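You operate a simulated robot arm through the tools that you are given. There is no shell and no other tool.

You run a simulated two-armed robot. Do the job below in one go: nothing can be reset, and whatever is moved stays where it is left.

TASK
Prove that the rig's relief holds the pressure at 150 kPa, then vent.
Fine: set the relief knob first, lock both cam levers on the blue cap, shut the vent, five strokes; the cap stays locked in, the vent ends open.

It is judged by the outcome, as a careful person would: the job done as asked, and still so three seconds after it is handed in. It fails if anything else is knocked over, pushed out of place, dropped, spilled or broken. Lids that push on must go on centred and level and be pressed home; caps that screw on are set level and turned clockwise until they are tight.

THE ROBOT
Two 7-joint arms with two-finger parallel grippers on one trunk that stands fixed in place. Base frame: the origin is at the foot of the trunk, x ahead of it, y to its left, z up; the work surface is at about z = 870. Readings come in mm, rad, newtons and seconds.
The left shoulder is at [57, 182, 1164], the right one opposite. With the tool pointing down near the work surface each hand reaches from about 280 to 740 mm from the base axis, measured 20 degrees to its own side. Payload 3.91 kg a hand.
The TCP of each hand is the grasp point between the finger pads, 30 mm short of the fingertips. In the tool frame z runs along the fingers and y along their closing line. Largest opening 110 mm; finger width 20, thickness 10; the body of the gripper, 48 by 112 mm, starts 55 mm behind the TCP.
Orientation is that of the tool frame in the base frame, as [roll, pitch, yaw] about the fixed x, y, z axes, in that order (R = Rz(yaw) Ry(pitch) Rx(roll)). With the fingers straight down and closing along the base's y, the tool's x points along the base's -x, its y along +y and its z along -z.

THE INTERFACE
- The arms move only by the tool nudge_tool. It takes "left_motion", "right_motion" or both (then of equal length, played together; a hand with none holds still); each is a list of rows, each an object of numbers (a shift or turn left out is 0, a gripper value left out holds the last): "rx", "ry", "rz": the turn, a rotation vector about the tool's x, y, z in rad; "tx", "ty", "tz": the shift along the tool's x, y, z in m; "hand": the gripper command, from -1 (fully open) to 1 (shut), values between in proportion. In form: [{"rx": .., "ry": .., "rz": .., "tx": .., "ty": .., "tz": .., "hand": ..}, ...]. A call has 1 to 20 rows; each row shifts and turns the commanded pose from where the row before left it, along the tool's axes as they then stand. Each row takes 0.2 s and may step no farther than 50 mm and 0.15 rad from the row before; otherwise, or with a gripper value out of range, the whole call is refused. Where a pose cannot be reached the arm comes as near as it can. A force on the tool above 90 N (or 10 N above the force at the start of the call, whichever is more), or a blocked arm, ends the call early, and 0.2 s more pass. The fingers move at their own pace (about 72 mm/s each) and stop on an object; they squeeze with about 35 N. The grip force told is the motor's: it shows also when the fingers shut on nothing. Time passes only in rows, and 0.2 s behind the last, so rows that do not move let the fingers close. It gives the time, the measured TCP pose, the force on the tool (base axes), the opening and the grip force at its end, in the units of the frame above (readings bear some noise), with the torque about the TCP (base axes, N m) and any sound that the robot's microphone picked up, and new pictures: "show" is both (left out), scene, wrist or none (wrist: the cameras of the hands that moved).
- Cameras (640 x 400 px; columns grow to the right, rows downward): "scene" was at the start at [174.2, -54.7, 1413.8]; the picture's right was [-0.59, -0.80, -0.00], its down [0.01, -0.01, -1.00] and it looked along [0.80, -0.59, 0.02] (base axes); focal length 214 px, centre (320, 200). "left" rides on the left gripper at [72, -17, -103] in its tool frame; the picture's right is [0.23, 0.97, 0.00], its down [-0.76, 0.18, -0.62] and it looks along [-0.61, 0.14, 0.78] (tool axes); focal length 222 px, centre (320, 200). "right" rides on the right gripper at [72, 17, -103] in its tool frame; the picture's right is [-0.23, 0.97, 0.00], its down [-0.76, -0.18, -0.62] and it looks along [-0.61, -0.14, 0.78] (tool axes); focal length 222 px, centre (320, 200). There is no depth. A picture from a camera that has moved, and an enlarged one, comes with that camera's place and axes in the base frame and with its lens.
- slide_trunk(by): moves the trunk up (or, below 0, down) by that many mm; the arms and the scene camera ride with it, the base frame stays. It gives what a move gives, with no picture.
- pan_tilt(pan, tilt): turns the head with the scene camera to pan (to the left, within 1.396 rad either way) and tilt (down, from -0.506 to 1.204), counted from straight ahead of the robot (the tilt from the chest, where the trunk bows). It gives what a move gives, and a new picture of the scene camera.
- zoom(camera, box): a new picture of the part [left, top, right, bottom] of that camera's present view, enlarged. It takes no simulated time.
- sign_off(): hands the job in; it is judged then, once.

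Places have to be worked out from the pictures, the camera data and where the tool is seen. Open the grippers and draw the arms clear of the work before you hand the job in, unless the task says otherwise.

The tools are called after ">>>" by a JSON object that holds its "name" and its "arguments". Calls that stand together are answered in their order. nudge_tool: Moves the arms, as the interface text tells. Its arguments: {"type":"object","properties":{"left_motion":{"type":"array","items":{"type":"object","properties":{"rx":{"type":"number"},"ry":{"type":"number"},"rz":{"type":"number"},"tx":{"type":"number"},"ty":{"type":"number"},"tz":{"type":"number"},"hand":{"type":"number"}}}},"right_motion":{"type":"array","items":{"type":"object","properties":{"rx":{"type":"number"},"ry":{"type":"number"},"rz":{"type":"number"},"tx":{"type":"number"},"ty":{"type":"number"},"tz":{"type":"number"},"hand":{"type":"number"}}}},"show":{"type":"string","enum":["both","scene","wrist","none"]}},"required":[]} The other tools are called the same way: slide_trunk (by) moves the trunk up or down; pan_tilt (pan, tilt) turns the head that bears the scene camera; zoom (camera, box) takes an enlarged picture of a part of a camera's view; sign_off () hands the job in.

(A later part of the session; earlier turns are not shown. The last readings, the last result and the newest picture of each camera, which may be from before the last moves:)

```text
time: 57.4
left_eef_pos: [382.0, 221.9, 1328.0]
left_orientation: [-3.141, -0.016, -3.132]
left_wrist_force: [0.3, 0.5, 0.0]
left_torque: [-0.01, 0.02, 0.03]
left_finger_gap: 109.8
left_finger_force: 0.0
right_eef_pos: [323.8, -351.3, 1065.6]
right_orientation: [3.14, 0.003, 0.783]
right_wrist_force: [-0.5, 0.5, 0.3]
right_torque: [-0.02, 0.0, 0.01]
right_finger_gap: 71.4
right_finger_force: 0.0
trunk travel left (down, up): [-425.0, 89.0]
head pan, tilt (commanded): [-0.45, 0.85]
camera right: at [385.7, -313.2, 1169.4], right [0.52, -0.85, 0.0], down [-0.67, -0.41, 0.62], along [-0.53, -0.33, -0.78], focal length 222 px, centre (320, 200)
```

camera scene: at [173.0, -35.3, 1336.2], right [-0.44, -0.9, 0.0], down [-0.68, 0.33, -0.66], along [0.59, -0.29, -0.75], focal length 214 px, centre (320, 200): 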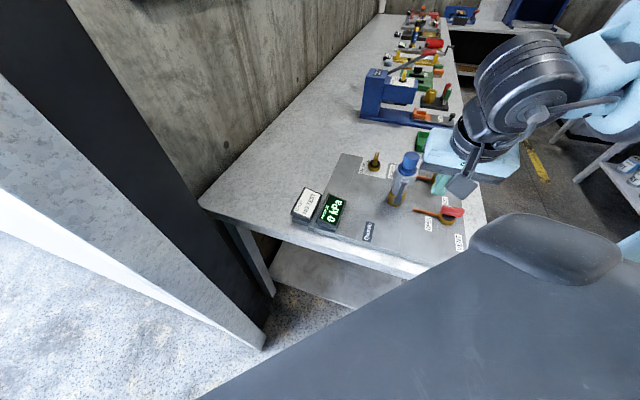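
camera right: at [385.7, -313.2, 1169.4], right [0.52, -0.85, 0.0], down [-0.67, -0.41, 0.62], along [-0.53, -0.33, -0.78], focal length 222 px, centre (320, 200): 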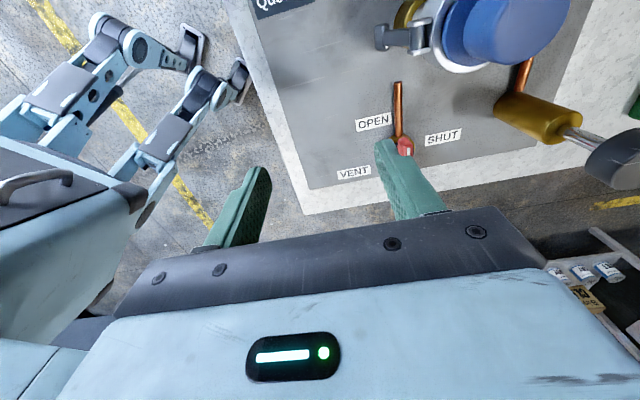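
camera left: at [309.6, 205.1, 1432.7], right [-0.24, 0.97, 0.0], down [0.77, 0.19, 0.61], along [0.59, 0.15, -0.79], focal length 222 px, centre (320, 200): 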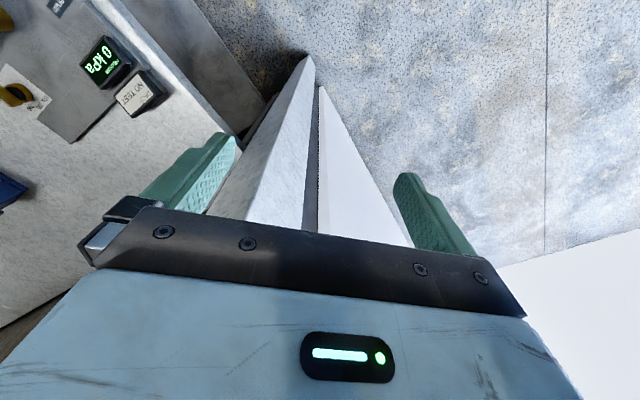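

Move over the vent.

>>> {"name": "nudge_tool", "arguments": {"right_motion": [{"tx": -0.028, "ty": 0.0276}, {"tx": -0.028, "ty": 0.0276}, {"tx": -0.0277, "ty": 0.0275}, {}], "show": "wrist"}}

>>> {"name": "zoom", "arguments": {"camera": "right", "box": [260, 60, 380, 190]}}

>>> {"name": "zoom", "arguments": {"camera": "scene", "box": [395, 165, 475, 250]}}

```text
time: 58.4
left_eef_pos: [380.8, 222.2, 1327.4]
left_orientation: [-3.139, -0.015, -3.131]
left_wrist_force: [-0.1, 0.2, -0.2]
left_torque: [-0.01, 0.0, 0.0]
left_finger_gap: 109.9
left_finger_force: 0.1
right_eef_pos: [322.4, -470.2, 1065.0]
right_orientation: [3.138, 0.004, 0.785]
right_wrist_force: [-0.5, 0.4, -1.1]
right_torque: [0.05, -0.01, -0.01]
right_finger_gap: 71.6
right_finger_force: 0.0
trunk travel left (down, up): [-425.0, 89.0]
head pan, tilt (commanded): [-0.45, 0.85]
camera right: at [383.3, -430.8, 1168.1], right [0.53, -0.85, 0.0], down [-0.66, -0.41, 0.63], along [-0.53, -0.33, -0.78], focal length 222 px, centre (320, 200)
```

right: 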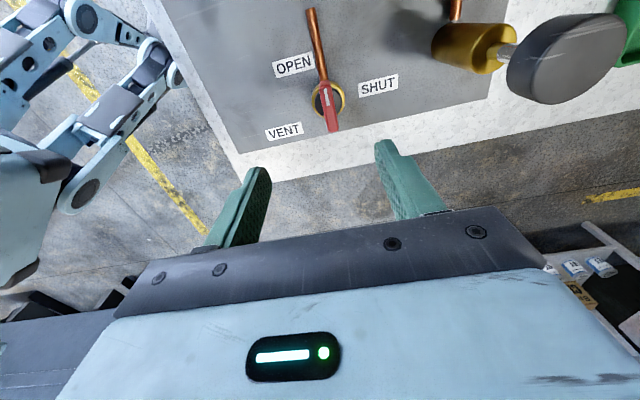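

```text
3.08 times, centred on (320, 125) of right
camera zoom: at [383.3, -430.8, 1168.1], right [0.53, -0.85, 0.0], down [-0.66, -0.41, 0.63], along [-0.53, -0.33, -0.78], focal length 684 px, centre (320, 431)
```

zoom: 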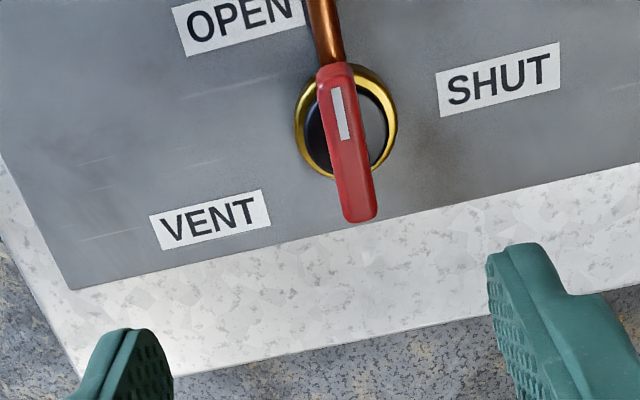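

```text
4.71 times, centred on (435, 208) of scene
camera zoom: at [172.9, -35.3, 1336.2], right [-0.44, -0.9, 0.0], down [-0.68, 0.33, -0.66], along [0.59, -0.29, -0.75], focal length 1009 px, centre (-221, 165)
```

zoom: 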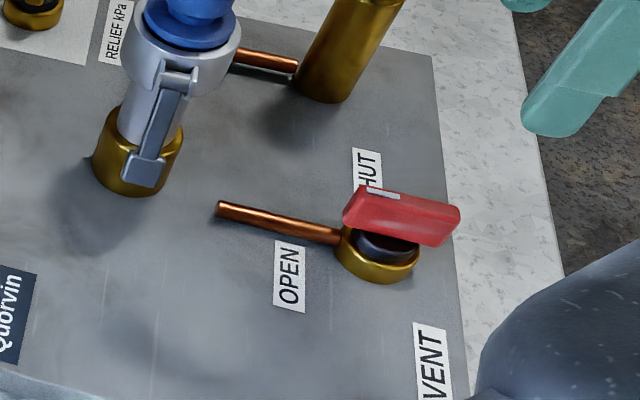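

Vent axis computed at ≈(330,-475), bar top z≈923, bar at ~42°. Centre on it, descend to a safe height and rehearse the 90° turn in the air.

>>> {"name": "nudge_tool", "arguments": {"right_motion": [{"tx": 0.002, "ty": 0.0088}, {"tz": 0.04}, {"tz": 0.04}, {"rz": 0.15}, {"rz": 0.15}, {"rz": 0.15}, {"rz": 0.15}, {"rz": 0.15}, {"rz": 0.15}, {"rz": 0.15}, {"rz": 0.15}, {"rz": 0.15}, {"rz": 0.15}, {"rz": 0.12}, {}], "show": "wrist"}}

>>> {"name": "zoom", "arguments": {"camera": "right", "box": [240, 40, 420, 210]}}

```text
time: 61.6
left_eef_pos: [381.7, 221.7, 1327.6]
left_orientation: [-3.14, -0.016, -3.131]
left_wrist_force: [-0.6, -0.2, 1.0]
left_torque: [-0.01, -0.02, 0.0]
left_finger_gap: 110.1
left_finger_force: 0.0
right_eef_pos: [331.7, -474.2, 986.7]
right_orientation: [3.138, -0.005, -0.837]
right_wrist_force: [-0.2, 0.5, -0.6]
right_torque: [0.03, -0.02, 0.02]
right_finger_gap: 71.4
right_finger_force: 0.0
trunk travel left (down, up): [-425.0, 89.0]
head pan, tilt (commanded): [-0.45, 0.85]
camera right: at [365.0, -540.5, 1090.8], right [-0.88, -0.48, 0.0], down [-0.38, 0.69, 0.62], along [-0.3, 0.54, -0.78], focal length 222 px, centre (320, 200)
```

right: 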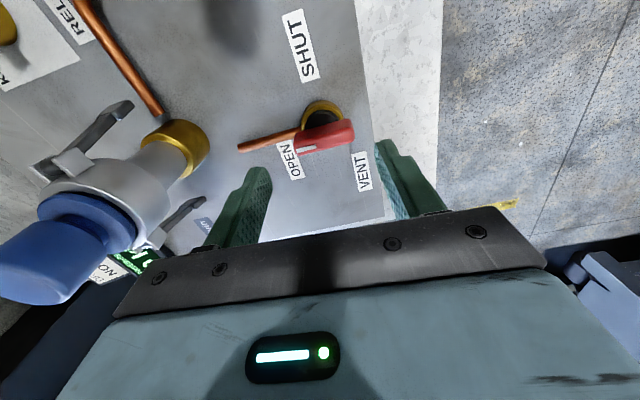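

```text
2.35 times, centred on (330, 125) of right
camera zoom: at [365.0, -540.5, 1090.8], right [-0.88, -0.48, 0.0], down [-0.38, 0.69, 0.62], along [-0.3, 0.54, -0.78], focal length 523 px, centre (296, 376)
```

zoom: 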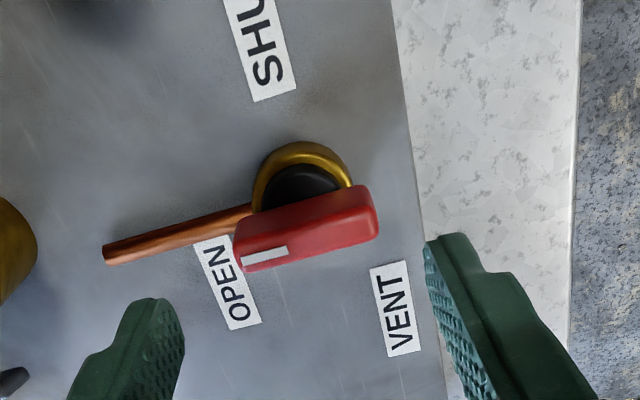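

The turn range is fine here. The coupling's two levers show at left — zoom to double-check they are folded down.

>>> {"name": "zoom", "arguments": {"camera": "right", "box": [0, 80, 240, 310]}}

```text
1.74 times, centred on (120, 195) of right
camera zoom: at [365.0, -540.5, 1090.8], right [-0.88, -0.48, 0.0], down [-0.38, 0.69, 0.62], along [-0.3, 0.54, -0.78], focal length 386 px, centre (668, 209)
```

zoom: 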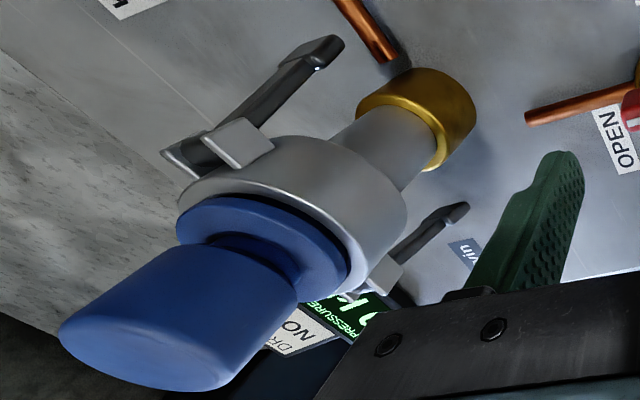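

Both levers are folded to the same stop (~80° down, symmetric). Now turn the hand back to straddle the vent bar and re-measure.

>>> {"name": "nudge_tool", "arguments": {"right_motion": [{"rz": -0.15}, {"rz": -0.15}, {"rz": -0.15}, {"rz": -0.15}, {"rz": -0.15}, {"rz": -0.15}, {"rz": -0.15}, {"rz": -0.15}, {"rz": -0.15}, {"rz": -0.15}, {"rz": -0.087}, {"tz": 0.025}, {}], "show": "wrist"}}

>>> {"name": "zoom", "arguments": {"camera": "right", "box": [240, 60, 400, 210]}}

>>> {"name": "zoom", "arguments": {"camera": "scene", "box": [405, 165, 485, 240]}}

```text
time: 64.4
left_eef_pos: [380.9, 222.2, 1327.6]
left_orientation: [-3.14, -0.016, -3.131]
left_wrist_force: [0.4, 0.1, 0.3]
left_torque: [-0.01, -0.01, 0.03]
left_finger_gap: 110.3
left_finger_force: 0.0
right_eef_pos: [330.8, -475.2, 960.9]
right_orientation: [3.139, 0.004, 0.75]
right_wrist_force: [-0.3, -0.2, 0.2]
right_torque: [-0.01, -0.04, 0.01]
right_finger_gap: 71.7
right_finger_force: 0.2
trunk travel left (down, up): [-425.0, 89.0]
head pan, tilt (commanded): [-0.45, 0.85]
camera right: at [393.8, -438.4, 1065.4], right [0.5, -0.87, 0.0], down [-0.68, -0.39, 0.62], along [-0.54, -0.31, -0.78], focal length 222 px, centre (320, 200)
```

right: 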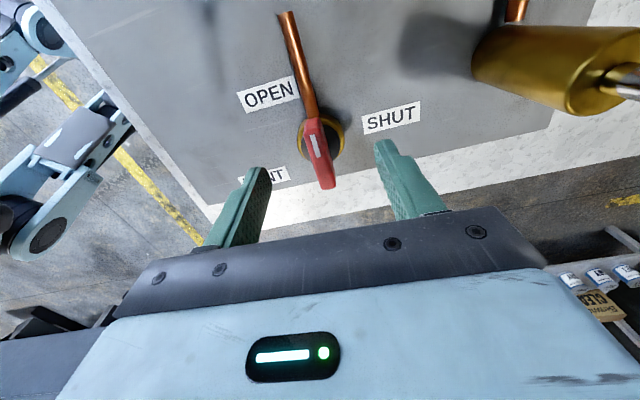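

```text
2.67 times, centred on (320, 135) of right
camera zoom: at [393.8, -438.4, 1065.4], right [0.5, -0.87, 0.0], down [-0.68, -0.39, 0.62], along [-0.54, -0.31, -0.78], focal length 592 px, centre (320, 373)
```

zoom: 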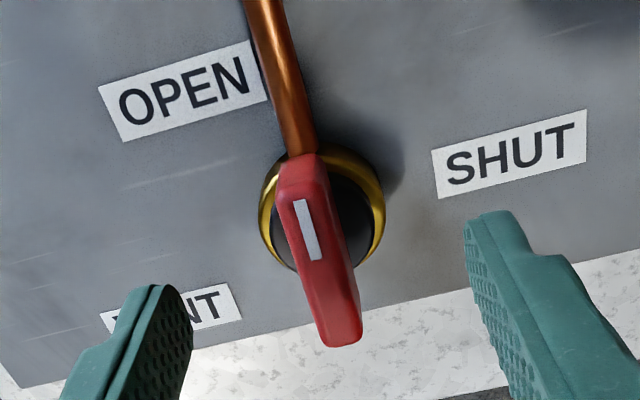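

```text
5.33 times, centred on (445, 202) of scene
camera zoom: at [172.3, -35.1, 1336.4], right [-0.44, -0.9, 0.0], down [-0.68, 0.33, -0.66], along [0.59, -0.29, -0.75], focal length 1144 px, centre (-347, 187)
```

zoom: 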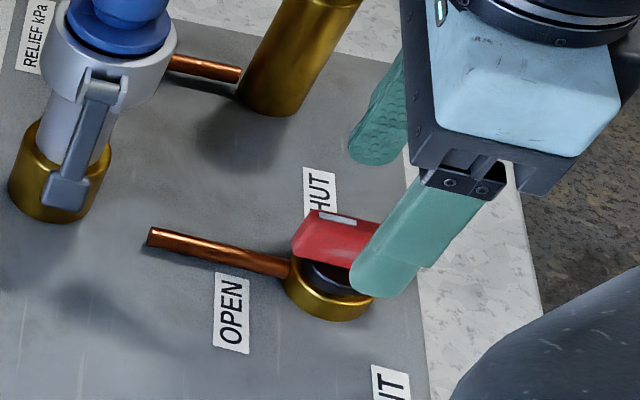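

The hand looks centred on the bar (same small bias as seen at the relief knob). Descend to z≈934 and close.

>>> {"name": "nudge_tool", "arguments": {"right_motion": [{"tz": 0.014}, {"tz": 0.013}, {"hand": 0.5}, {"hand": 1.0}, {}, {}], "show": "none"}}

```text
time: 65.8
left_eef_pos: [381.1, 221.0, 1327.1]
left_orientation: [-3.14, -0.015, -3.131]
left_wrist_force: [0.0, 0.0, -0.2]
left_torque: [0.01, -0.02, -0.02]
left_finger_gap: 110.0
left_finger_force: 0.0
right_eef_pos: [331.7, -475.5, 934.2]
right_orientation: [3.139, 0.005, 0.749]
right_wrist_force: [0.9, -1.2, 1.4]
right_torque: [0.36, 0.36, 0.04]
right_finger_gap: 12.8
right_finger_force: 45.3
trunk travel left (down, up): [-425.0, 89.0]
head pan, tilt (commanded): [-0.45, 0.85]
```

Gripped cleanly. Turn clockwise 1.44 rad, then check before the last bit.

>>> {"name": "nudge_tool", "arguments": {"right_motion": [{"rz": 0.12}, {"rz": 0.12}, {"rz": 0.12}, {"rz": 0.12}, {"rz": 0.12}, {"rz": 0.12}, {"rz": 0.12}, {"rz": 0.12}, {"rz": 0.12}, {"rz": 0.12}, {"rz": 0.12}, {"rz": 0.12}, {}], "show": "wrist"}}

>>> {"name": "zoom", "arguments": {"camera": "right", "box": [240, 60, 400, 210]}}

```text
time: 68.6
left_eef_pos: [380.5, 219.0, 1330.2]
left_orientation: [3.139, -0.015, -3.129]
left_wrist_force: [-0.6, -0.7, -0.1]
left_torque: [-0.03, 0.01, 0.0]
left_finger_gap: 110.3
left_finger_force: 0.0
right_eef_pos: [330.9, -478.3, 934.8]
right_orientation: [3.138, -0.007, -0.694]
right_wrist_force: [-0.5, -34.5, 19.7]
right_torque: [0.38, 0.27, 0.1]
right_finger_gap: 12.8
right_finger_force: 45.1
trunk travel left (down, up): [-425.0, 89.0]
head pan, tilt (commanded): [-0.45, 0.85]
camera right: at [373.9, -538.5, 1038.3], right [-0.8, -0.6, 0.0], down [-0.47, 0.63, 0.62], along [-0.37, 0.49, -0.79], focal length 222 px, centre (320, 200)
```

right: 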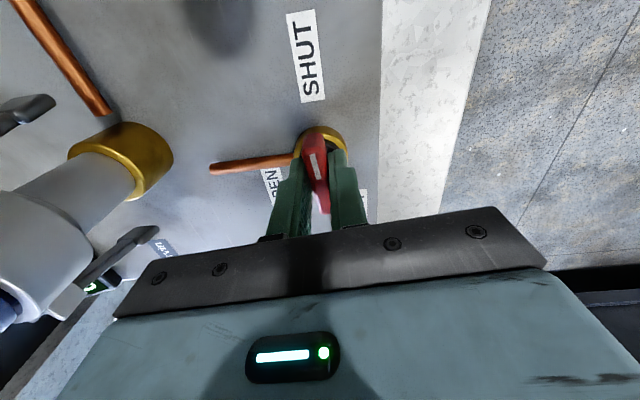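

```text
2.67 times, centred on (320, 135) of right
camera zoom: at [373.9, -538.5, 1038.3], right [-0.8, -0.6, 0.0], down [-0.47, 0.63, 0.62], along [-0.37, 0.49, -0.79], focal length 592 px, centre (320, 373)
```

zoom: 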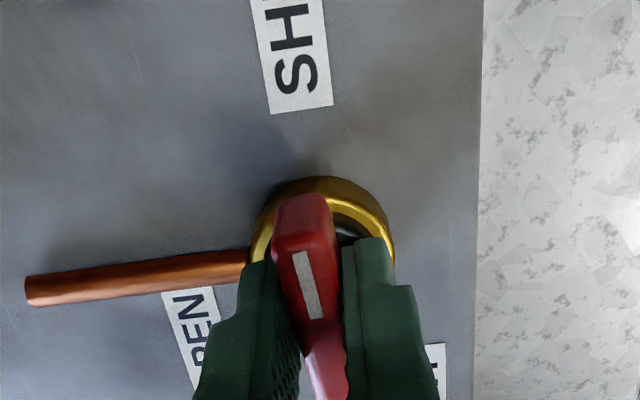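

There's a 35 N side and 20 N upward load, so I'm a few mm off and perhaps brushing the pipe with a fingertip. I'll shift 3 mm to -y, lift 3 mm, and finish the turn.

>>> {"name": "nudge_tool", "arguments": {"right_motion": [{"tx": 0.0019, "ty": 0.0023, "tz": -0.003}, {"rz": 0.05}, {"rz": 0.04}, {}], "show": "wrist"}}

>>> {"name": "zoom", "arguments": {"camera": "right", "box": [240, 60, 400, 210]}}

```text
time: 69.6
left_eef_pos: [382.0, 219.5, 1327.3]
left_orientation: [3.139, -0.02, -3.13]
left_wrist_force: [-0.4, 0.0, -0.3]
left_torque: [0.03, 0.02, -0.03]
left_finger_gap: 110.0
left_finger_force: 0.0
right_eef_pos: [330.7, -479.9, 934.0]
right_orientation: [3.138, 0.004, -0.781]
right_wrist_force: [2.3, -9.5, -25.7]
right_torque: [-0.63, -1.21, -0.01]
right_finger_gap: 12.7
right_finger_force: 44.8
trunk travel left (down, up): [-425.0, 89.0]
head pan, tilt (commanded): [-0.45, 0.85]
camera right: at [369.1, -543.2, 1037.6], right [-0.85, -0.53, 0.0], down [-0.41, 0.66, 0.63], along [-0.33, 0.53, -0.78], focal length 222 px, centre (320, 200)
```

right: 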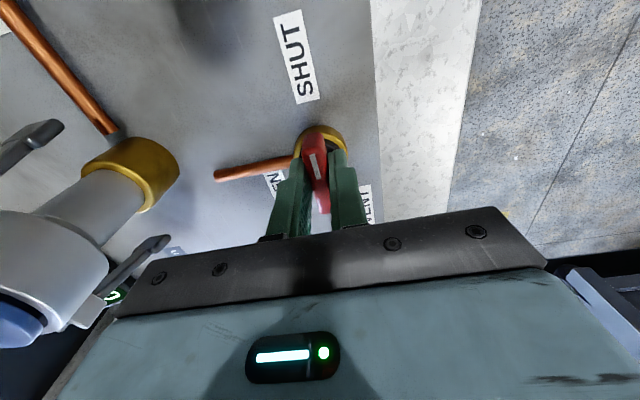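

```text
2.67 times, centred on (320, 135) of right
camera zoom: at [369.1, -543.2, 1037.6], right [-0.85, -0.53, 0.0], down [-0.41, 0.66, 0.63], along [-0.33, 0.53, -0.78], focal length 592 px, centre (320, 373)
```

zoom: 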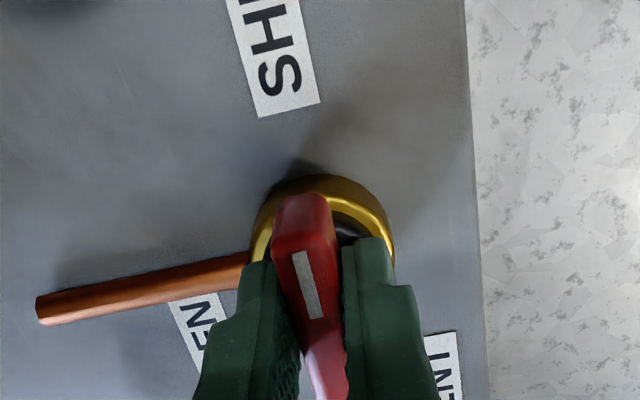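

The bar is now at -45° (SHUT). Release, rise and check the pointer.

>>> {"name": "nudge_tool", "arguments": {"right_motion": [{"tz": 0.002}, {"hand": 0.5}, {"hand": 0.2}, {}, {"tz": -0.02}, {"tz": -0.03}, {"tz": -0.03}, {}], "show": "wrist"}}

>>> {"name": "zoom", "arguments": {"camera": "right", "box": [250, 40, 390, 180]}}

>>> {"name": "zoom", "arguments": {"camera": "scene", "box": [300, 145, 480, 260]}}

```text
time: 71.4
left_eef_pos: [381.6, 221.9, 1327.7]
left_orientation: [3.141, -0.015, -3.13]
left_wrist_force: [-0.7, 0.5, -0.4]
left_torque: [0.01, 0.0, 0.0]
left_finger_gap: 110.1
left_finger_force: 0.1
right_eef_pos: [329.7, -478.1, 1016.8]
right_orientation: [3.137, -0.003, -0.781]
right_wrist_force: [-1.0, 0.0, 0.0]
right_torque: [-0.01, 0.0, -0.01]
right_finger_gap: 44.0
right_finger_force: 0.1
trunk travel left (down, up): [-425.0, 89.0]
head pan, tilt (commanded): [-0.45, 0.85]
camera right: at [368.0, -541.7, 1120.0], right [-0.85, -0.53, 0.0], down [-0.42, 0.66, 0.62], along [-0.33, 0.52, -0.78], focal length 222 px, centre (320, 200)
```

right: 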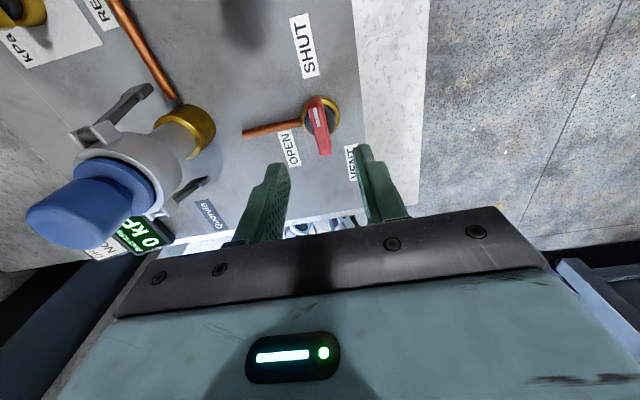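

```text
2.86 times, centred on (320, 110) of right
camera zoom: at [368.0, -541.7, 1120.0], right [-0.85, -0.53, 0.0], down [-0.42, 0.66, 0.62], along [-0.33, 0.52, -0.78], focal length 635 px, centre (320, 457)
```

zoom: 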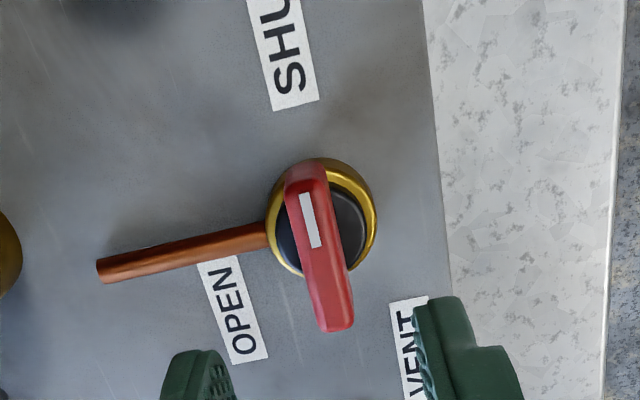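

```text
3.48 times, centred on (390, 202) of scene
camera zoom: at [172.8, -35.7, 1336.2], right [-0.44, -0.9, 0.0], down [-0.68, 0.33, -0.66], along [0.59, -0.29, -0.75], focal length 746 px, centre (76, 191)
```

zoom: 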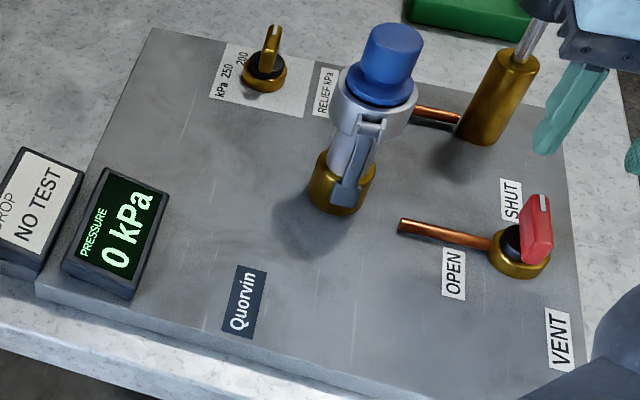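

Vent reads SHUT (bar at ≈-46°). Now the pump: I'll look at its handle.

>>> {"name": "zoom", "arguments": {"camera": "scene", "box": [415, 125, 485, 195]}}

>>> {"name": "nudge_tool", "arguments": {"right_motion": [{"tz": -0.04}, {"tz": -0.04}, {"tz": -0.04}, {}], "show": "both"}}

```text
5.71 times, centred on (450, 160) of scene
camera zoom: at [172.8, -35.7, 1336.2], right [-0.44, -0.9, 0.0], down [-0.68, 0.33, -0.66], along [0.59, -0.29, -0.75], focal length 1226 px, centre (-423, 429)
```

zoom: 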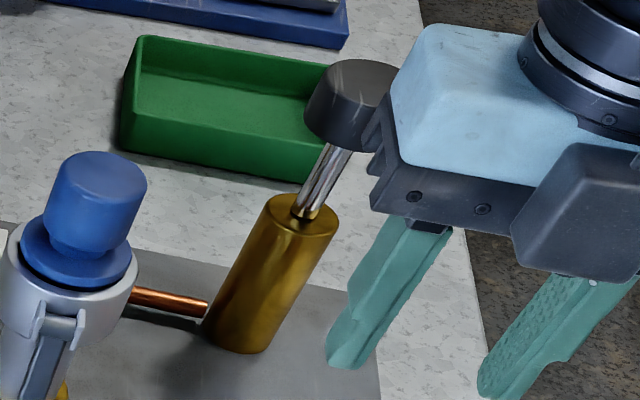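

```text
time: 72.4
left_eef_pos: [380.5, 222.2, 1327.5]
left_orientation: [-3.14, -0.015, -3.131]
left_wrist_force: [-1.5, -0.4, 0.0]
left_torque: [0.0, -0.05, 0.04]
left_finger_gap: 109.9
left_finger_force: 0.0
right_eef_pos: [331.2, -476.5, 1134.5]
right_orientation: [3.137, -0.002, -0.781]
right_wrist_force: [0.4, 0.4, 0.4]
right_torque: [0.02, 0.04, -0.04]
right_finger_gap: 44.1
right_finger_force: 0.2
trunk travel left (down, up): [-425.0, 89.0]
head pan, tilt (commanded): [-0.45, 0.85]
camera scene: at [172.8, -35.9, 1336.2], right [-0.44, -0.9, 0.0], down [-0.68, 0.33, -0.66], along [0.59, -0.29, -0.75], focal length 214 px, centre (320, 200)
camera right: at [368.9, -541.1, 1239.1], right [-0.85, -0.53, 0.0], down [-0.42, 0.66, 0.62], along [-0.33, 0.52, -0.78], focal length 222 px, centre (320, 200)
```

scene: 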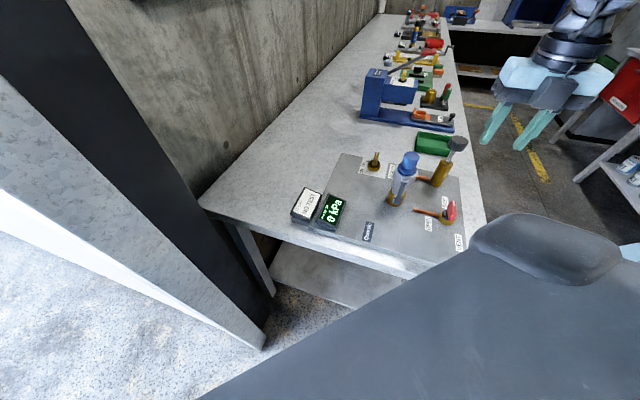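
right: 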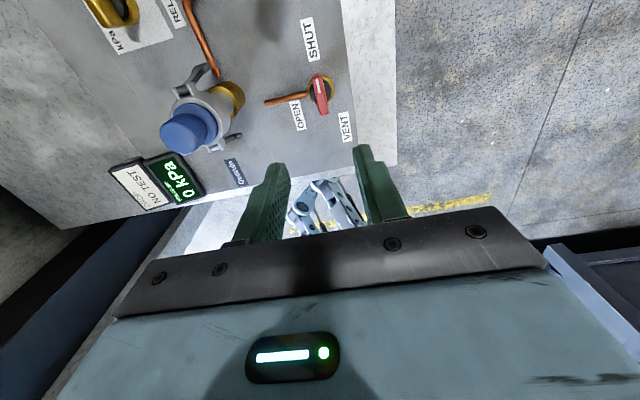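

The pump handle triangulates to ≈(445,-558), top z≈1027, ~52 mm across. I'll close the hand and go above it.

>>> {"name": "nudge_tool", "arguments": {"right_motion": [{"tx": 0.0344, "ty": -0.0054, "hand": 1.0}, {"tx": 0.0344, "ty": -0.0054}, {"tx": 0.0344, "ty": -0.0054}, {"tx": 0.0344, "ty": -0.0054}, {"tz": 0.03}, {}], "show": "both"}}

>>> {"name": "zoom", "arguments": {"camera": "right", "box": [240, 60, 420, 220]}}

>>> {"name": "zoom", "arguments": {"camera": "scene", "box": [415, 105, 485, 195]}}

```text
time: 73.8
left_eef_pos: [382.3, 221.4, 1328.1]
left_orientation: [-3.14, -0.015, -3.131]
left_wrist_force: [0.3, 0.1, 0.2]
left_torque: [0.02, -0.04, 0.0]
left_finger_gap: 110.0
left_finger_force: 0.1
right_eef_pos: [444.1, -559.4, 1106.8]
right_orientation: [3.137, -0.003, -0.781]
right_wrist_force: [-0.4, 0.9, -0.6]
right_torque: [-0.03, -0.05, 0.02]
right_finger_gap: 0.0
right_finger_force: 35.0
trunk travel left (down, up): [-425.0, 89.0]
head pan, tilt (commanded): [-0.45, 0.85]
camera scene: at [172.8, -35.2, 1336.3], right [-0.44, -0.9, 0.0], down [-0.68, 0.33, -0.66], along [0.59, -0.29, -0.75], focal length 214 px, centre (320, 200)
camera right: at [482.8, -621.7, 1210.4], right [-0.85, -0.53, 0.0], down [-0.42, 0.67, 0.62], along [-0.33, 0.52, -0.78], focal length 222 px, centre (320, 200)
```

scene: 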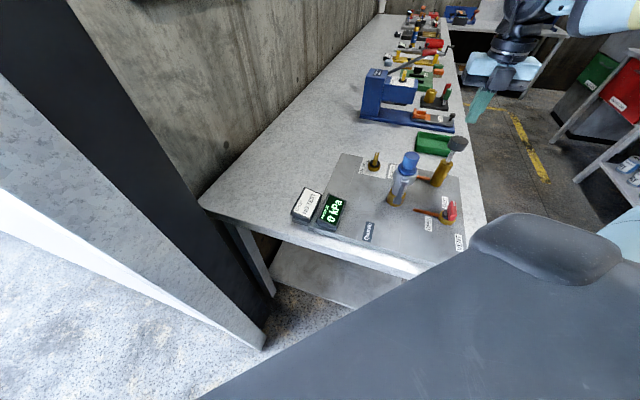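
right: 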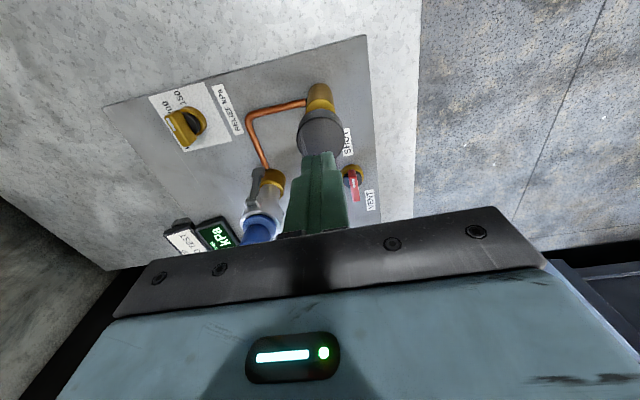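

```text
2.50 times, centred on (330, 140) of right
camera zoom: at [482.8, -621.7, 1210.4], right [-0.85, -0.53, 0.0], down [-0.42, 0.67, 0.62], along [-0.33, 0.52, -0.78], focal length 555 px, centre (295, 350)
```

zoom: 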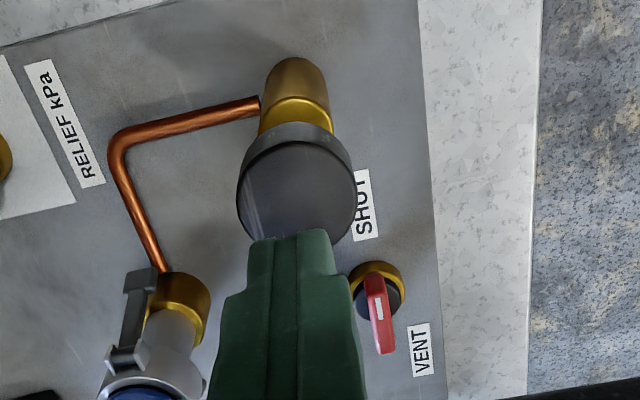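

```text
4.44 times, centred on (450, 150) of scene
camera zoom: at [172.8, -35.2, 1336.3], right [-0.44, -0.9, 0.0], down [-0.68, 0.33, -0.66], along [0.59, -0.29, -0.75], focal length 953 px, centre (-258, 422)
```

zoom: 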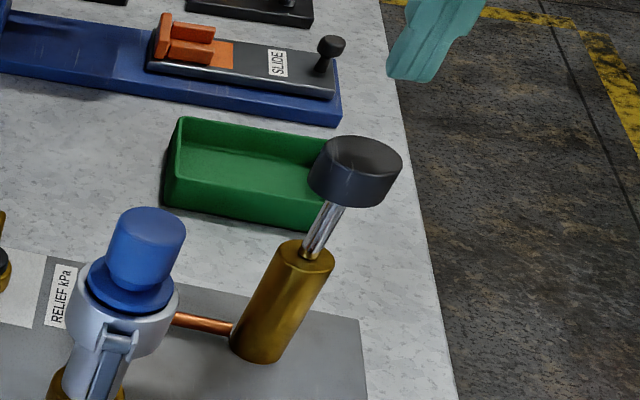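

Fingertips are centred over the handle at (443,-559), top z≈1026. First stroke: press down gently and watch force and gauge.

>>> {"name": "nudge_tool", "arguments": {"right_motion": [{"tz": 0.03}, {"tz": 0.02}, {"tz": 0.01}, {"tz": 0.01}, {"tz": 0.01}, {"tz": 0.01}, {}], "show": "scene"}}

>>> {"name": "zoom", "arguments": {"camera": "scene", "box": [285, 115, 485, 240]}}

```text
time: 75.4
left_eef_pos: [375.9, 224.4, 1329.4]
left_orientation: [-3.138, -0.011, -3.132]
left_wrist_force: [-0.2, 0.2, -0.2]
left_torque: [0.0, -0.02, 0.01]
left_finger_gap: 110.0
left_finger_force: 0.0
right_eef_pos: [444.3, -557.3, 1026.5]
right_orientation: [-3.139, -0.023, -0.781]
right_wrist_force: [0.8, -11.4, 60.3]
right_torque: [-0.11, 0.25, -0.14]
right_finger_gap: 0.0
right_finger_force: 35.0
trunk travel left (down, up): [-425.0, 89.0]
head pan, tilt (commanded): [-0.45, 0.85]
camera scene: at [168.2, -32.1, 1337.6], right [-0.44, -0.9, 0.0], down [-0.67, 0.33, -0.66], along [0.6, -0.29, -0.75], focal length 214 px, centre (320, 200)
```

scene: 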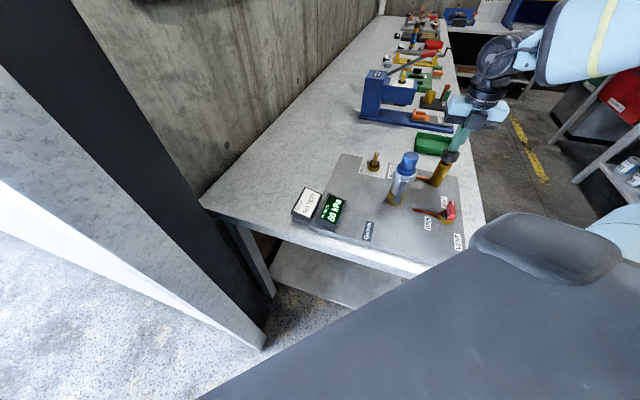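

```text
3.20 times, centred on (385, 178) of scene
camera zoom: at [168.2, -32.1, 1337.6], right [-0.44, -0.9, 0.0], down [-0.67, 0.33, -0.66], along [0.6, -0.29, -0.75], focal length 686 px, centre (112, 272)
```

zoom: 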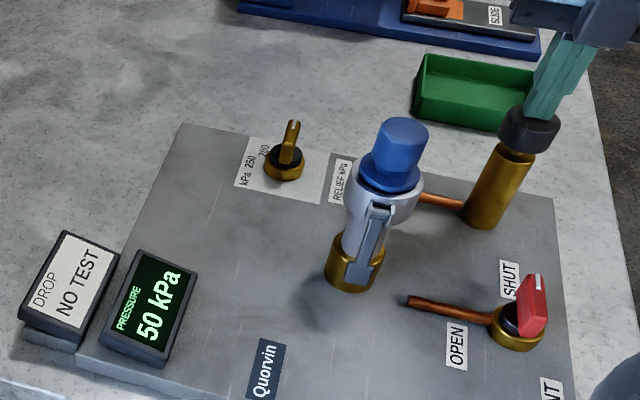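

One stroke gave 50 kPa, handle bottomed (60 N). Now rise and see if the handle springs back.

>>> {"name": "nudge_tool", "arguments": {"right_motion": [{"tz": -0.012}, {"tz": -0.012}, {"tz": -0.012}, {"tz": -0.012}, {}], "show": "none"}}

>>> {"name": "zoom", "arguments": {"camera": "scene", "box": [285, 105, 485, 240]}}

```text
time: 76.6
left_eef_pos: [381.6, 222.1, 1327.1]
left_orientation: [-3.14, -0.017, -3.133]
left_wrist_force: [0.3, -0.2, 0.3]
left_torque: [0.0, 0.02, -0.01]
left_finger_gap: 110.2
left_finger_force: 0.0
right_eef_pos: [442.5, -559.1, 1063.4]
right_orientation: [3.137, 0.0, -0.782]
right_wrist_force: [0.1, 0.0, 0.0]
right_torque: [-0.01, 0.01, 0.0]
right_finger_gap: 0.0
right_finger_force: 34.6
trunk travel left (down, up): [-425.0, 89.0]
head pan, tilt (commanded): [-0.45, 0.85]
```

```text
2.96 times, centred on (385, 172) of scene
camera zoom: at [172.8, -35.7, 1336.1], right [-0.44, -0.9, 0.0], down [-0.68, 0.33, -0.66], along [0.59, -0.29, -0.75], focal length 636 px, centre (127, 282)
```

zoom: 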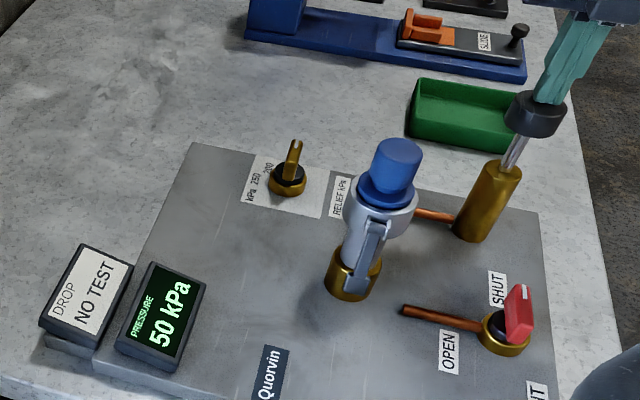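

The handle springs back and 50 kPa holds. Second stroke.

>>> {"name": "nudge_tool", "arguments": {"right_motion": [{"tz": 0.012}, {"tz": 0.012}, {"tz": 0.012}, {"tz": 0.012}, {}, {"tz": -0.012}, {"tz": -0.012}, {"tz": -0.012}, {"tz": -0.012}, {}], "show": "none"}}

>>> {"name": "zoom", "arguments": {"camera": "scene", "box": [285, 105, 485, 240]}}

```text
time: 78.8
left_eef_pos: [382.1, 221.3, 1326.3]
left_orientation: [-3.14, -0.016, -3.131]
left_wrist_force: [0.5, -0.4, 0.5]
left_torque: [-0.02, 0.02, 0.0]
left_finger_gap: 110.0
left_finger_force: 0.1
right_eef_pos: [442.5, -559.9, 1064.7]
right_orientation: [3.137, -0.001, -0.78]
right_wrist_force: [0.2, 0.4, 0.8]
right_torque: [0.03, -0.01, 0.02]
right_finger_gap: 0.0
right_finger_force: 35.5
trunk travel left (down, up): [-425.0, 89.0]
head pan, tilt (commanded): [-0.45, 0.85]
```

```text
2.96 times, centred on (385, 172) of scene
camera zoom: at [172.9, -35.7, 1336.2], right [-0.44, -0.9, 0.0], down [-0.68, 0.33, -0.66], along [0.59, -0.29, -0.75], focal length 636 px, centre (127, 282)
```

zoom: 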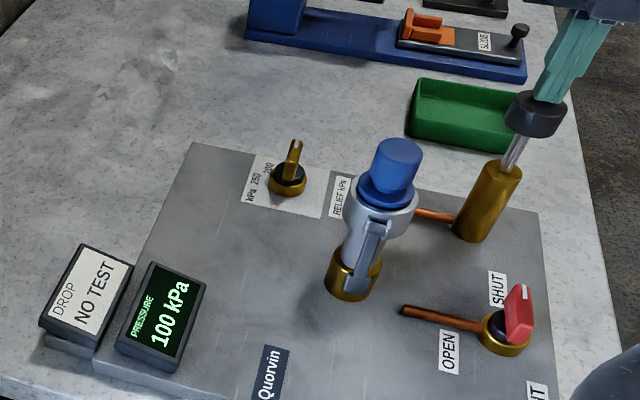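

100 kPa after two strokes. Third stroke.

>>> {"name": "nudge_tool", "arguments": {"right_motion": [{"tz": 0.012}, {"tz": 0.012}, {"tz": 0.012}, {"tz": 0.012}, {}, {"tz": -0.012}, {"tz": -0.012}, {"tz": -0.012}, {"tz": -0.012}, {}], "show": "none"}}

>>> {"name": "zoom", "arguments": {"camera": "scene", "box": [285, 105, 485, 240]}}

```text
time: 81.0
left_eef_pos: [381.2, 221.9, 1326.5]
left_orientation: [-3.14, -0.014, -3.129]
left_wrist_force: [-0.2, -0.1, -0.4]
left_torque: [0.0, 0.01, 0.02]
left_finger_gap: 110.1
left_finger_force: 0.0
right_eef_pos: [442.4, -558.5, 1062.6]
right_orientation: [3.136, -0.001, -0.782]
right_wrist_force: [-0.1, 0.0, -0.5]
right_torque: [0.03, -0.01, 0.0]
right_finger_gap: 0.1
right_finger_force: 34.7
trunk travel left (down, up): [-425.0, 89.0]
head pan, tilt (commanded): [-0.45, 0.85]
```

```text
2.96 times, centred on (385, 172) of scene
camera zoom: at [172.9, -35.7, 1336.1], right [-0.44, -0.9, 0.0], down [-0.68, 0.33, -0.66], along [0.59, -0.29, -0.75], focal length 636 px, centre (127, 282)
```

zoom: 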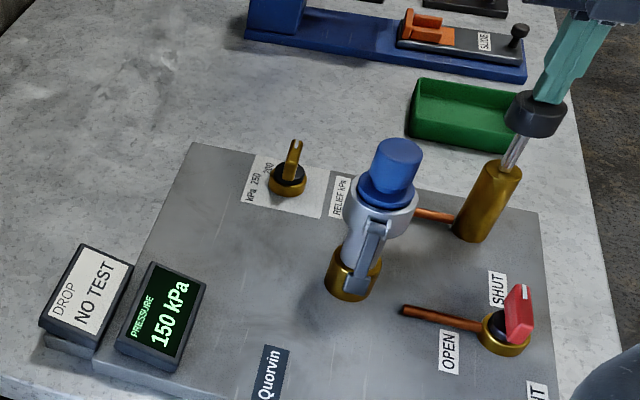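

150 kPa after three. Fourth stroke — the relief should hold it there.

>>> {"name": "nudge_tool", "arguments": {"right_motion": [{"tz": 0.012}, {"tz": 0.012}, {"tz": 0.012}, {"tz": 0.012}, {}, {"tz": -0.012}, {"tz": -0.012}, {"tz": -0.012}, {"tz": -0.012}, {}], "show": "none"}}

>>> {"name": "zoom", "arguments": {"camera": "scene", "box": [285, 105, 485, 240]}}

```text
time: 83.2
left_eef_pos: [380.9, 221.6, 1327.5]
left_orientation: [-3.142, -0.015, -3.131]
left_wrist_force: [0.6, 0.1, -0.1]
left_torque: [-0.02, 0.0, 0.0]
left_finger_gap: 109.9
left_finger_force: 0.0
right_eef_pos: [442.5, -558.9, 1062.7]
right_orientation: [3.139, 0.001, -0.782]
right_wrist_force: [-0.7, 0.3, -0.6]
right_torque: [-0.01, 0.04, 0.0]
right_finger_gap: 0.1
right_finger_force: 35.3
trunk travel left (down, up): [-425.0, 89.0]
head pan, tilt (commanded): [-0.45, 0.85]
```

```text
2.96 times, centred on (385, 172) of scene
camera zoom: at [173.0, -35.8, 1336.1], right [-0.44, -0.9, 0.0], down [-0.68, 0.33, -0.66], along [0.59, -0.29, -0.75], focal length 636 px, centre (127, 282)
```

zoom: 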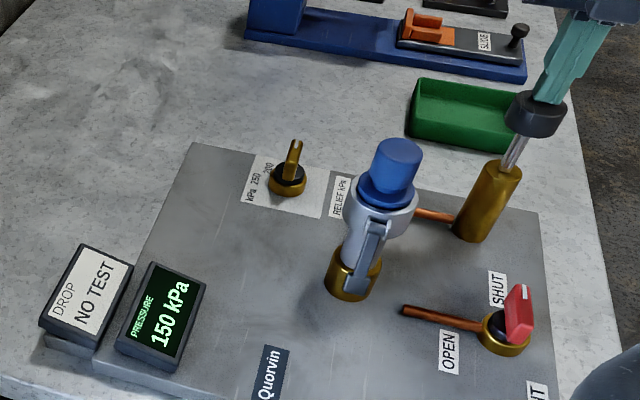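

Held at 150 kPa after the fourth stroke. Fifth stroke, checking the bottom of it too.

>>> {"name": "nudge_tool", "arguments": {"right_motion": [{"tz": 0.012}, {"tz": 0.012}, {"tz": 0.012}, {"tz": 0.012}, {}], "show": "none"}}

>>> {"name": "zoom", "arguments": {"camera": "scene", "box": [285, 105, 485, 240]}}

>>> {"name": "nudge_tool", "arguments": {"right_motion": [{"tz": -0.012}, {"tz": -0.012}, {"tz": -0.012}, {"tz": -0.012}, {"tz": -0.03}, {"tz": -0.03}, {}], "show": "scene"}}

>>> {"name": "zoom", "arguments": {"camera": "scene", "box": [285, 105, 485, 240]}}

```text
time: 84.4
left_eef_pos: [376.2, 224.8, 1329.1]
left_orientation: [-3.137, -0.011, -3.132]
left_wrist_force: [-0.3, 0.0, -0.1]
left_torque: [-0.01, 0.0, -0.02]
left_finger_gap: 109.9
left_finger_force: 0.0
right_eef_pos: [442.1, -558.5, 1025.8]
right_orientation: [-3.137, -0.023, -0.78]
right_wrist_force: [-1.4, -11.2, 62.0]
right_torque: [-0.08, 0.2, 0.08]
right_finger_gap: 0.1
right_finger_force: 35.2
trunk travel left (down, up): [-425.0, 89.0]
head pan, tilt (commanded): [-0.45, 0.85]
```

```text
2.96 times, centred on (385, 172) of scene
camera zoom: at [167.8, -31.8, 1337.7], right [-0.44, -0.9, 0.0], down [-0.67, 0.33, -0.66], along [0.6, -0.29, -0.75], focal length 636 px, centre (127, 282)
```

zoom: 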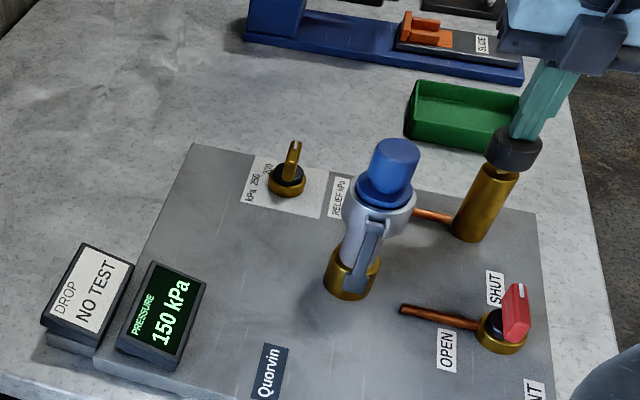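

```text
time: 86.0
left_eef_pos: [381.1, 222.7, 1328.3]
left_orientation: [3.141, -0.015, -3.132]
left_wrist_force: [-0.1, -0.2, -0.3]
left_torque: [-0.04, -0.01, -0.03]
left_finger_gap: 110.2
left_finger_force: 0.0
right_eef_pos: [444.7, -558.3, 1123.1]
right_orientation: [3.139, -0.001, -0.781]
right_wrist_force: [-0.8, 0.0, 0.9]
right_torque: [-0.01, 0.01, -0.02]
right_finger_gap: 0.0
right_finger_force: 35.2
trunk travel left (down, up): [-425.0, 89.0]
head pan, tilt (commanded): [-0.45, 0.85]
camera scene: at [172.9, -35.8, 1336.2], right [-0.44, -0.9, 0.0], down [-0.68, 0.33, -0.66], along [0.59, -0.29, -0.75], focal length 214 px, centre (320, 200)
```

scene: 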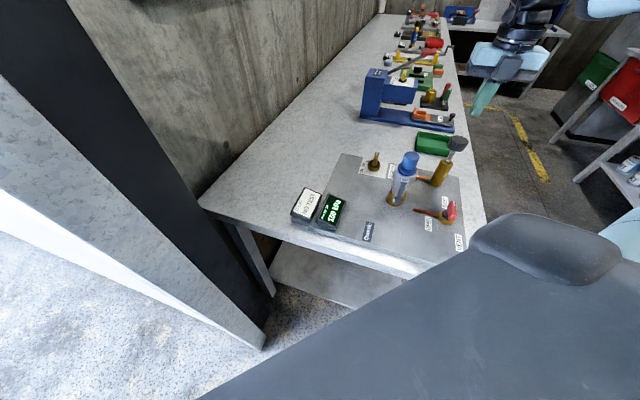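

```text
2.96 times, centred on (385, 172) of scene
camera zoom: at [172.9, -35.8, 1336.2], right [-0.44, -0.9, 0.0], down [-0.68, 0.33, -0.66], along [0.59, -0.29, -0.75], focal length 636 px, centre (127, 282)
```

zoom: 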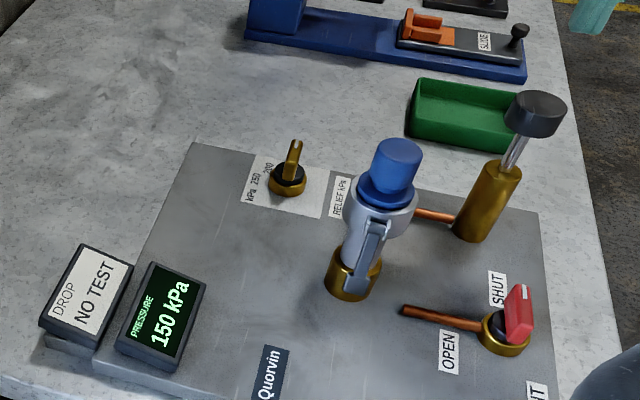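

150 kPa held through all five strokes. I'll watch it a few seconds while bringing the opened hand back over the vent bar.

>>> {"name": "nudge_tool", "arguments": {"right_motion": [{"tx": -0.0346, "ty": 0.006, "hand": 0.2}, {"tx": -0.0346, "ty": 0.006}, {"tx": -0.0346, "ty": 0.006}, {"tx": -0.0346, "ty": 0.006}, {}, {"tz": 0.04}, {"tz": 0.04}, {"tz": 0.03}, {}, {}, {}, {}], "show": "wrist"}}

>>> {"name": "zoom", "arguments": {"camera": "scene", "box": [285, 155, 475, 260]}}

>>> {"name": "zoom", "arguments": {"camera": "right", "box": [250, 40, 390, 180]}}

```text
time: 88.6
left_eef_pos: [381.5, 222.7, 1328.5]
left_orientation: [-3.141, -0.017, -3.131]
left_wrist_force: [-0.4, 0.3, -1.4]
left_torque: [-0.04, 0.02, 0.0]
left_finger_gap: 110.1
left_finger_force: 0.0
right_eef_pos: [330.0, -479.8, 1013.4]
right_orientation: [3.138, -0.004, -0.78]
right_wrist_force: [0.4, -0.9, -0.1]
right_torque: [-0.03, 0.02, 0.01]
right_finger_gap: 44.0
right_finger_force: 0.1
trunk travel left (down, up): [-425.0, 89.0]
head pan, tilt (commanded): [-0.45, 0.85]
camera right: at [367.7, -542.0, 1116.8], right [-0.85, -0.53, 0.0], down [-0.42, 0.67, 0.62], along [-0.33, 0.52, -0.78], focal length 222 px, centre (320, 200)
```

right: 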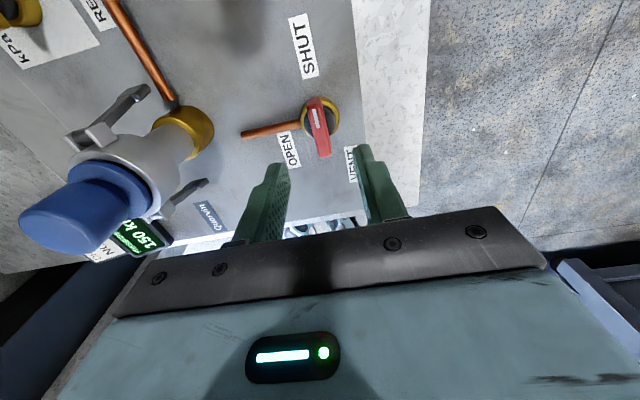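

```text
3.37 times, centred on (380, 208) of scene
camera zoom: at [172.6, -35.5, 1336.3], right [-0.44, -0.9, 0.0], down [-0.68, 0.33, -0.66], along [0.59, -0.29, -0.75], focal length 722 px, centre (118, 175)
```

zoom: 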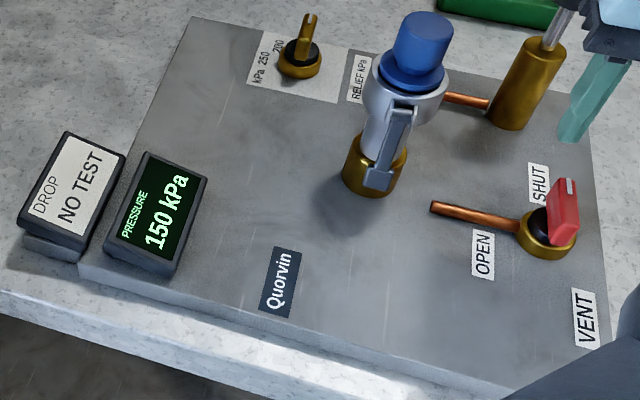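

```text
2.86 times, centred on (320, 110) of right
camera zoom: at [367.7, -542.0, 1116.8], right [-0.85, -0.53, 0.0], down [-0.42, 0.67, 0.62], along [-0.33, 0.52, -0.78], focal length 635 px, centre (320, 457)
```

zoom: 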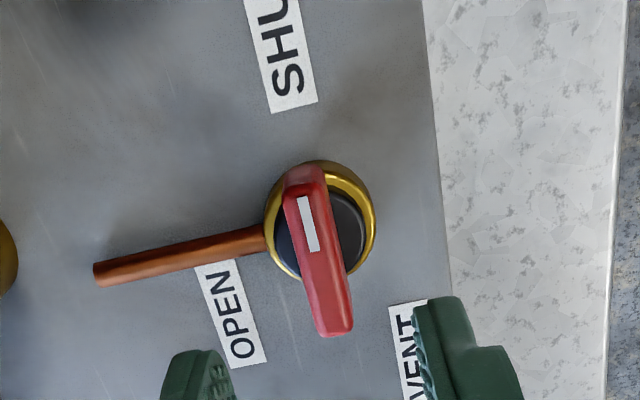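

Pressure is steady at 150 kPa. I'll hold a few more seconds for certainty, then descend and grip the vent bar.

>>> {"name": "nudge_tool", "arguments": {"right_motion": [{}, {}, {}, {}, {}, {}, {}, {}, {}, {}, {}, {}, {}, {}, {}], "show": "none"}}

>>> {"name": "zoom", "arguments": {"camera": "scene", "box": [285, 180, 355, 230]}}

>>> {"name": "nudge_tool", "arguments": {"right_motion": [{"tz": 0.03}, {"tz": 0.03}, {"tz": 0.017}, {"hand": 1.0}, {}, {}, {}], "show": "wrist"}}

```text
time: 91.8
left_eef_pos: [381.5, 223.0, 1328.2]
left_orientation: [-3.141, -0.017, -3.132]
left_wrist_force: [-0.1, -1.3, 0.4]
left_torque: [0.01, 0.06, 0.01]
left_finger_gap: 109.8
left_finger_force: 0.1
right_eef_pos: [330.8, -479.5, 1012.8]
right_orientation: [3.138, -0.003, -0.781]
right_wrist_force: [0.5, -1.1, 0.7]
right_torque: [0.02, -0.01, -0.02]
right_finger_gap: 44.2
right_finger_force: 0.0
trunk travel left (down, up): [-425.0, 89.0]
head pan, tilt (commanded): [-0.45, 0.85]
```

```text
8.00 times, centred on (320, 205) of scene
camera zoom: at [172.6, -35.5, 1336.3], right [-0.44, -0.9, 0.0], down [-0.68, 0.33, -0.66], along [0.59, -0.29, -0.75], focal length 1716 px, centre (320, 160)
```

zoom: 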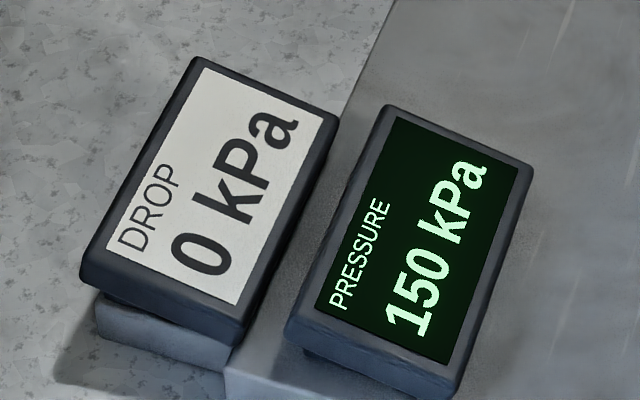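

```text
time: 93.4
left_eef_pos: [382.0, 224.2, 1327.8]
left_orientation: [-3.141, -0.017, -3.132]
left_wrist_force: [0.4, -0.9, 0.0]
left_torque: [-0.01, 0.02, -0.02]
left_finger_gap: 110.1
left_finger_force: 0.0
right_eef_pos: [330.1, -480.0, 937.0]
right_orientation: [3.141, -0.001, -0.782]
right_wrist_force: [10.1, 14.3, -12.2]
right_torque: [-0.45, -1.39, -0.07]
right_finger_gap: 12.8
right_finger_force: 44.9
trunk travel left (down, up): [-425.0, 89.0]
head pan, tilt (commanded): [-0.45, 0.85]
camera right: at [368.0, -542.3, 1040.6], right [-0.85, -0.53, 0.0], down [-0.42, 0.66, 0.62], along [-0.33, 0.53, -0.78], focal length 222 px, centre (320, 200)
```

right: 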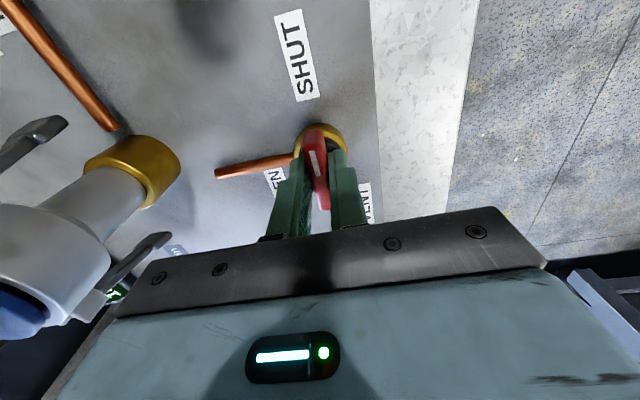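

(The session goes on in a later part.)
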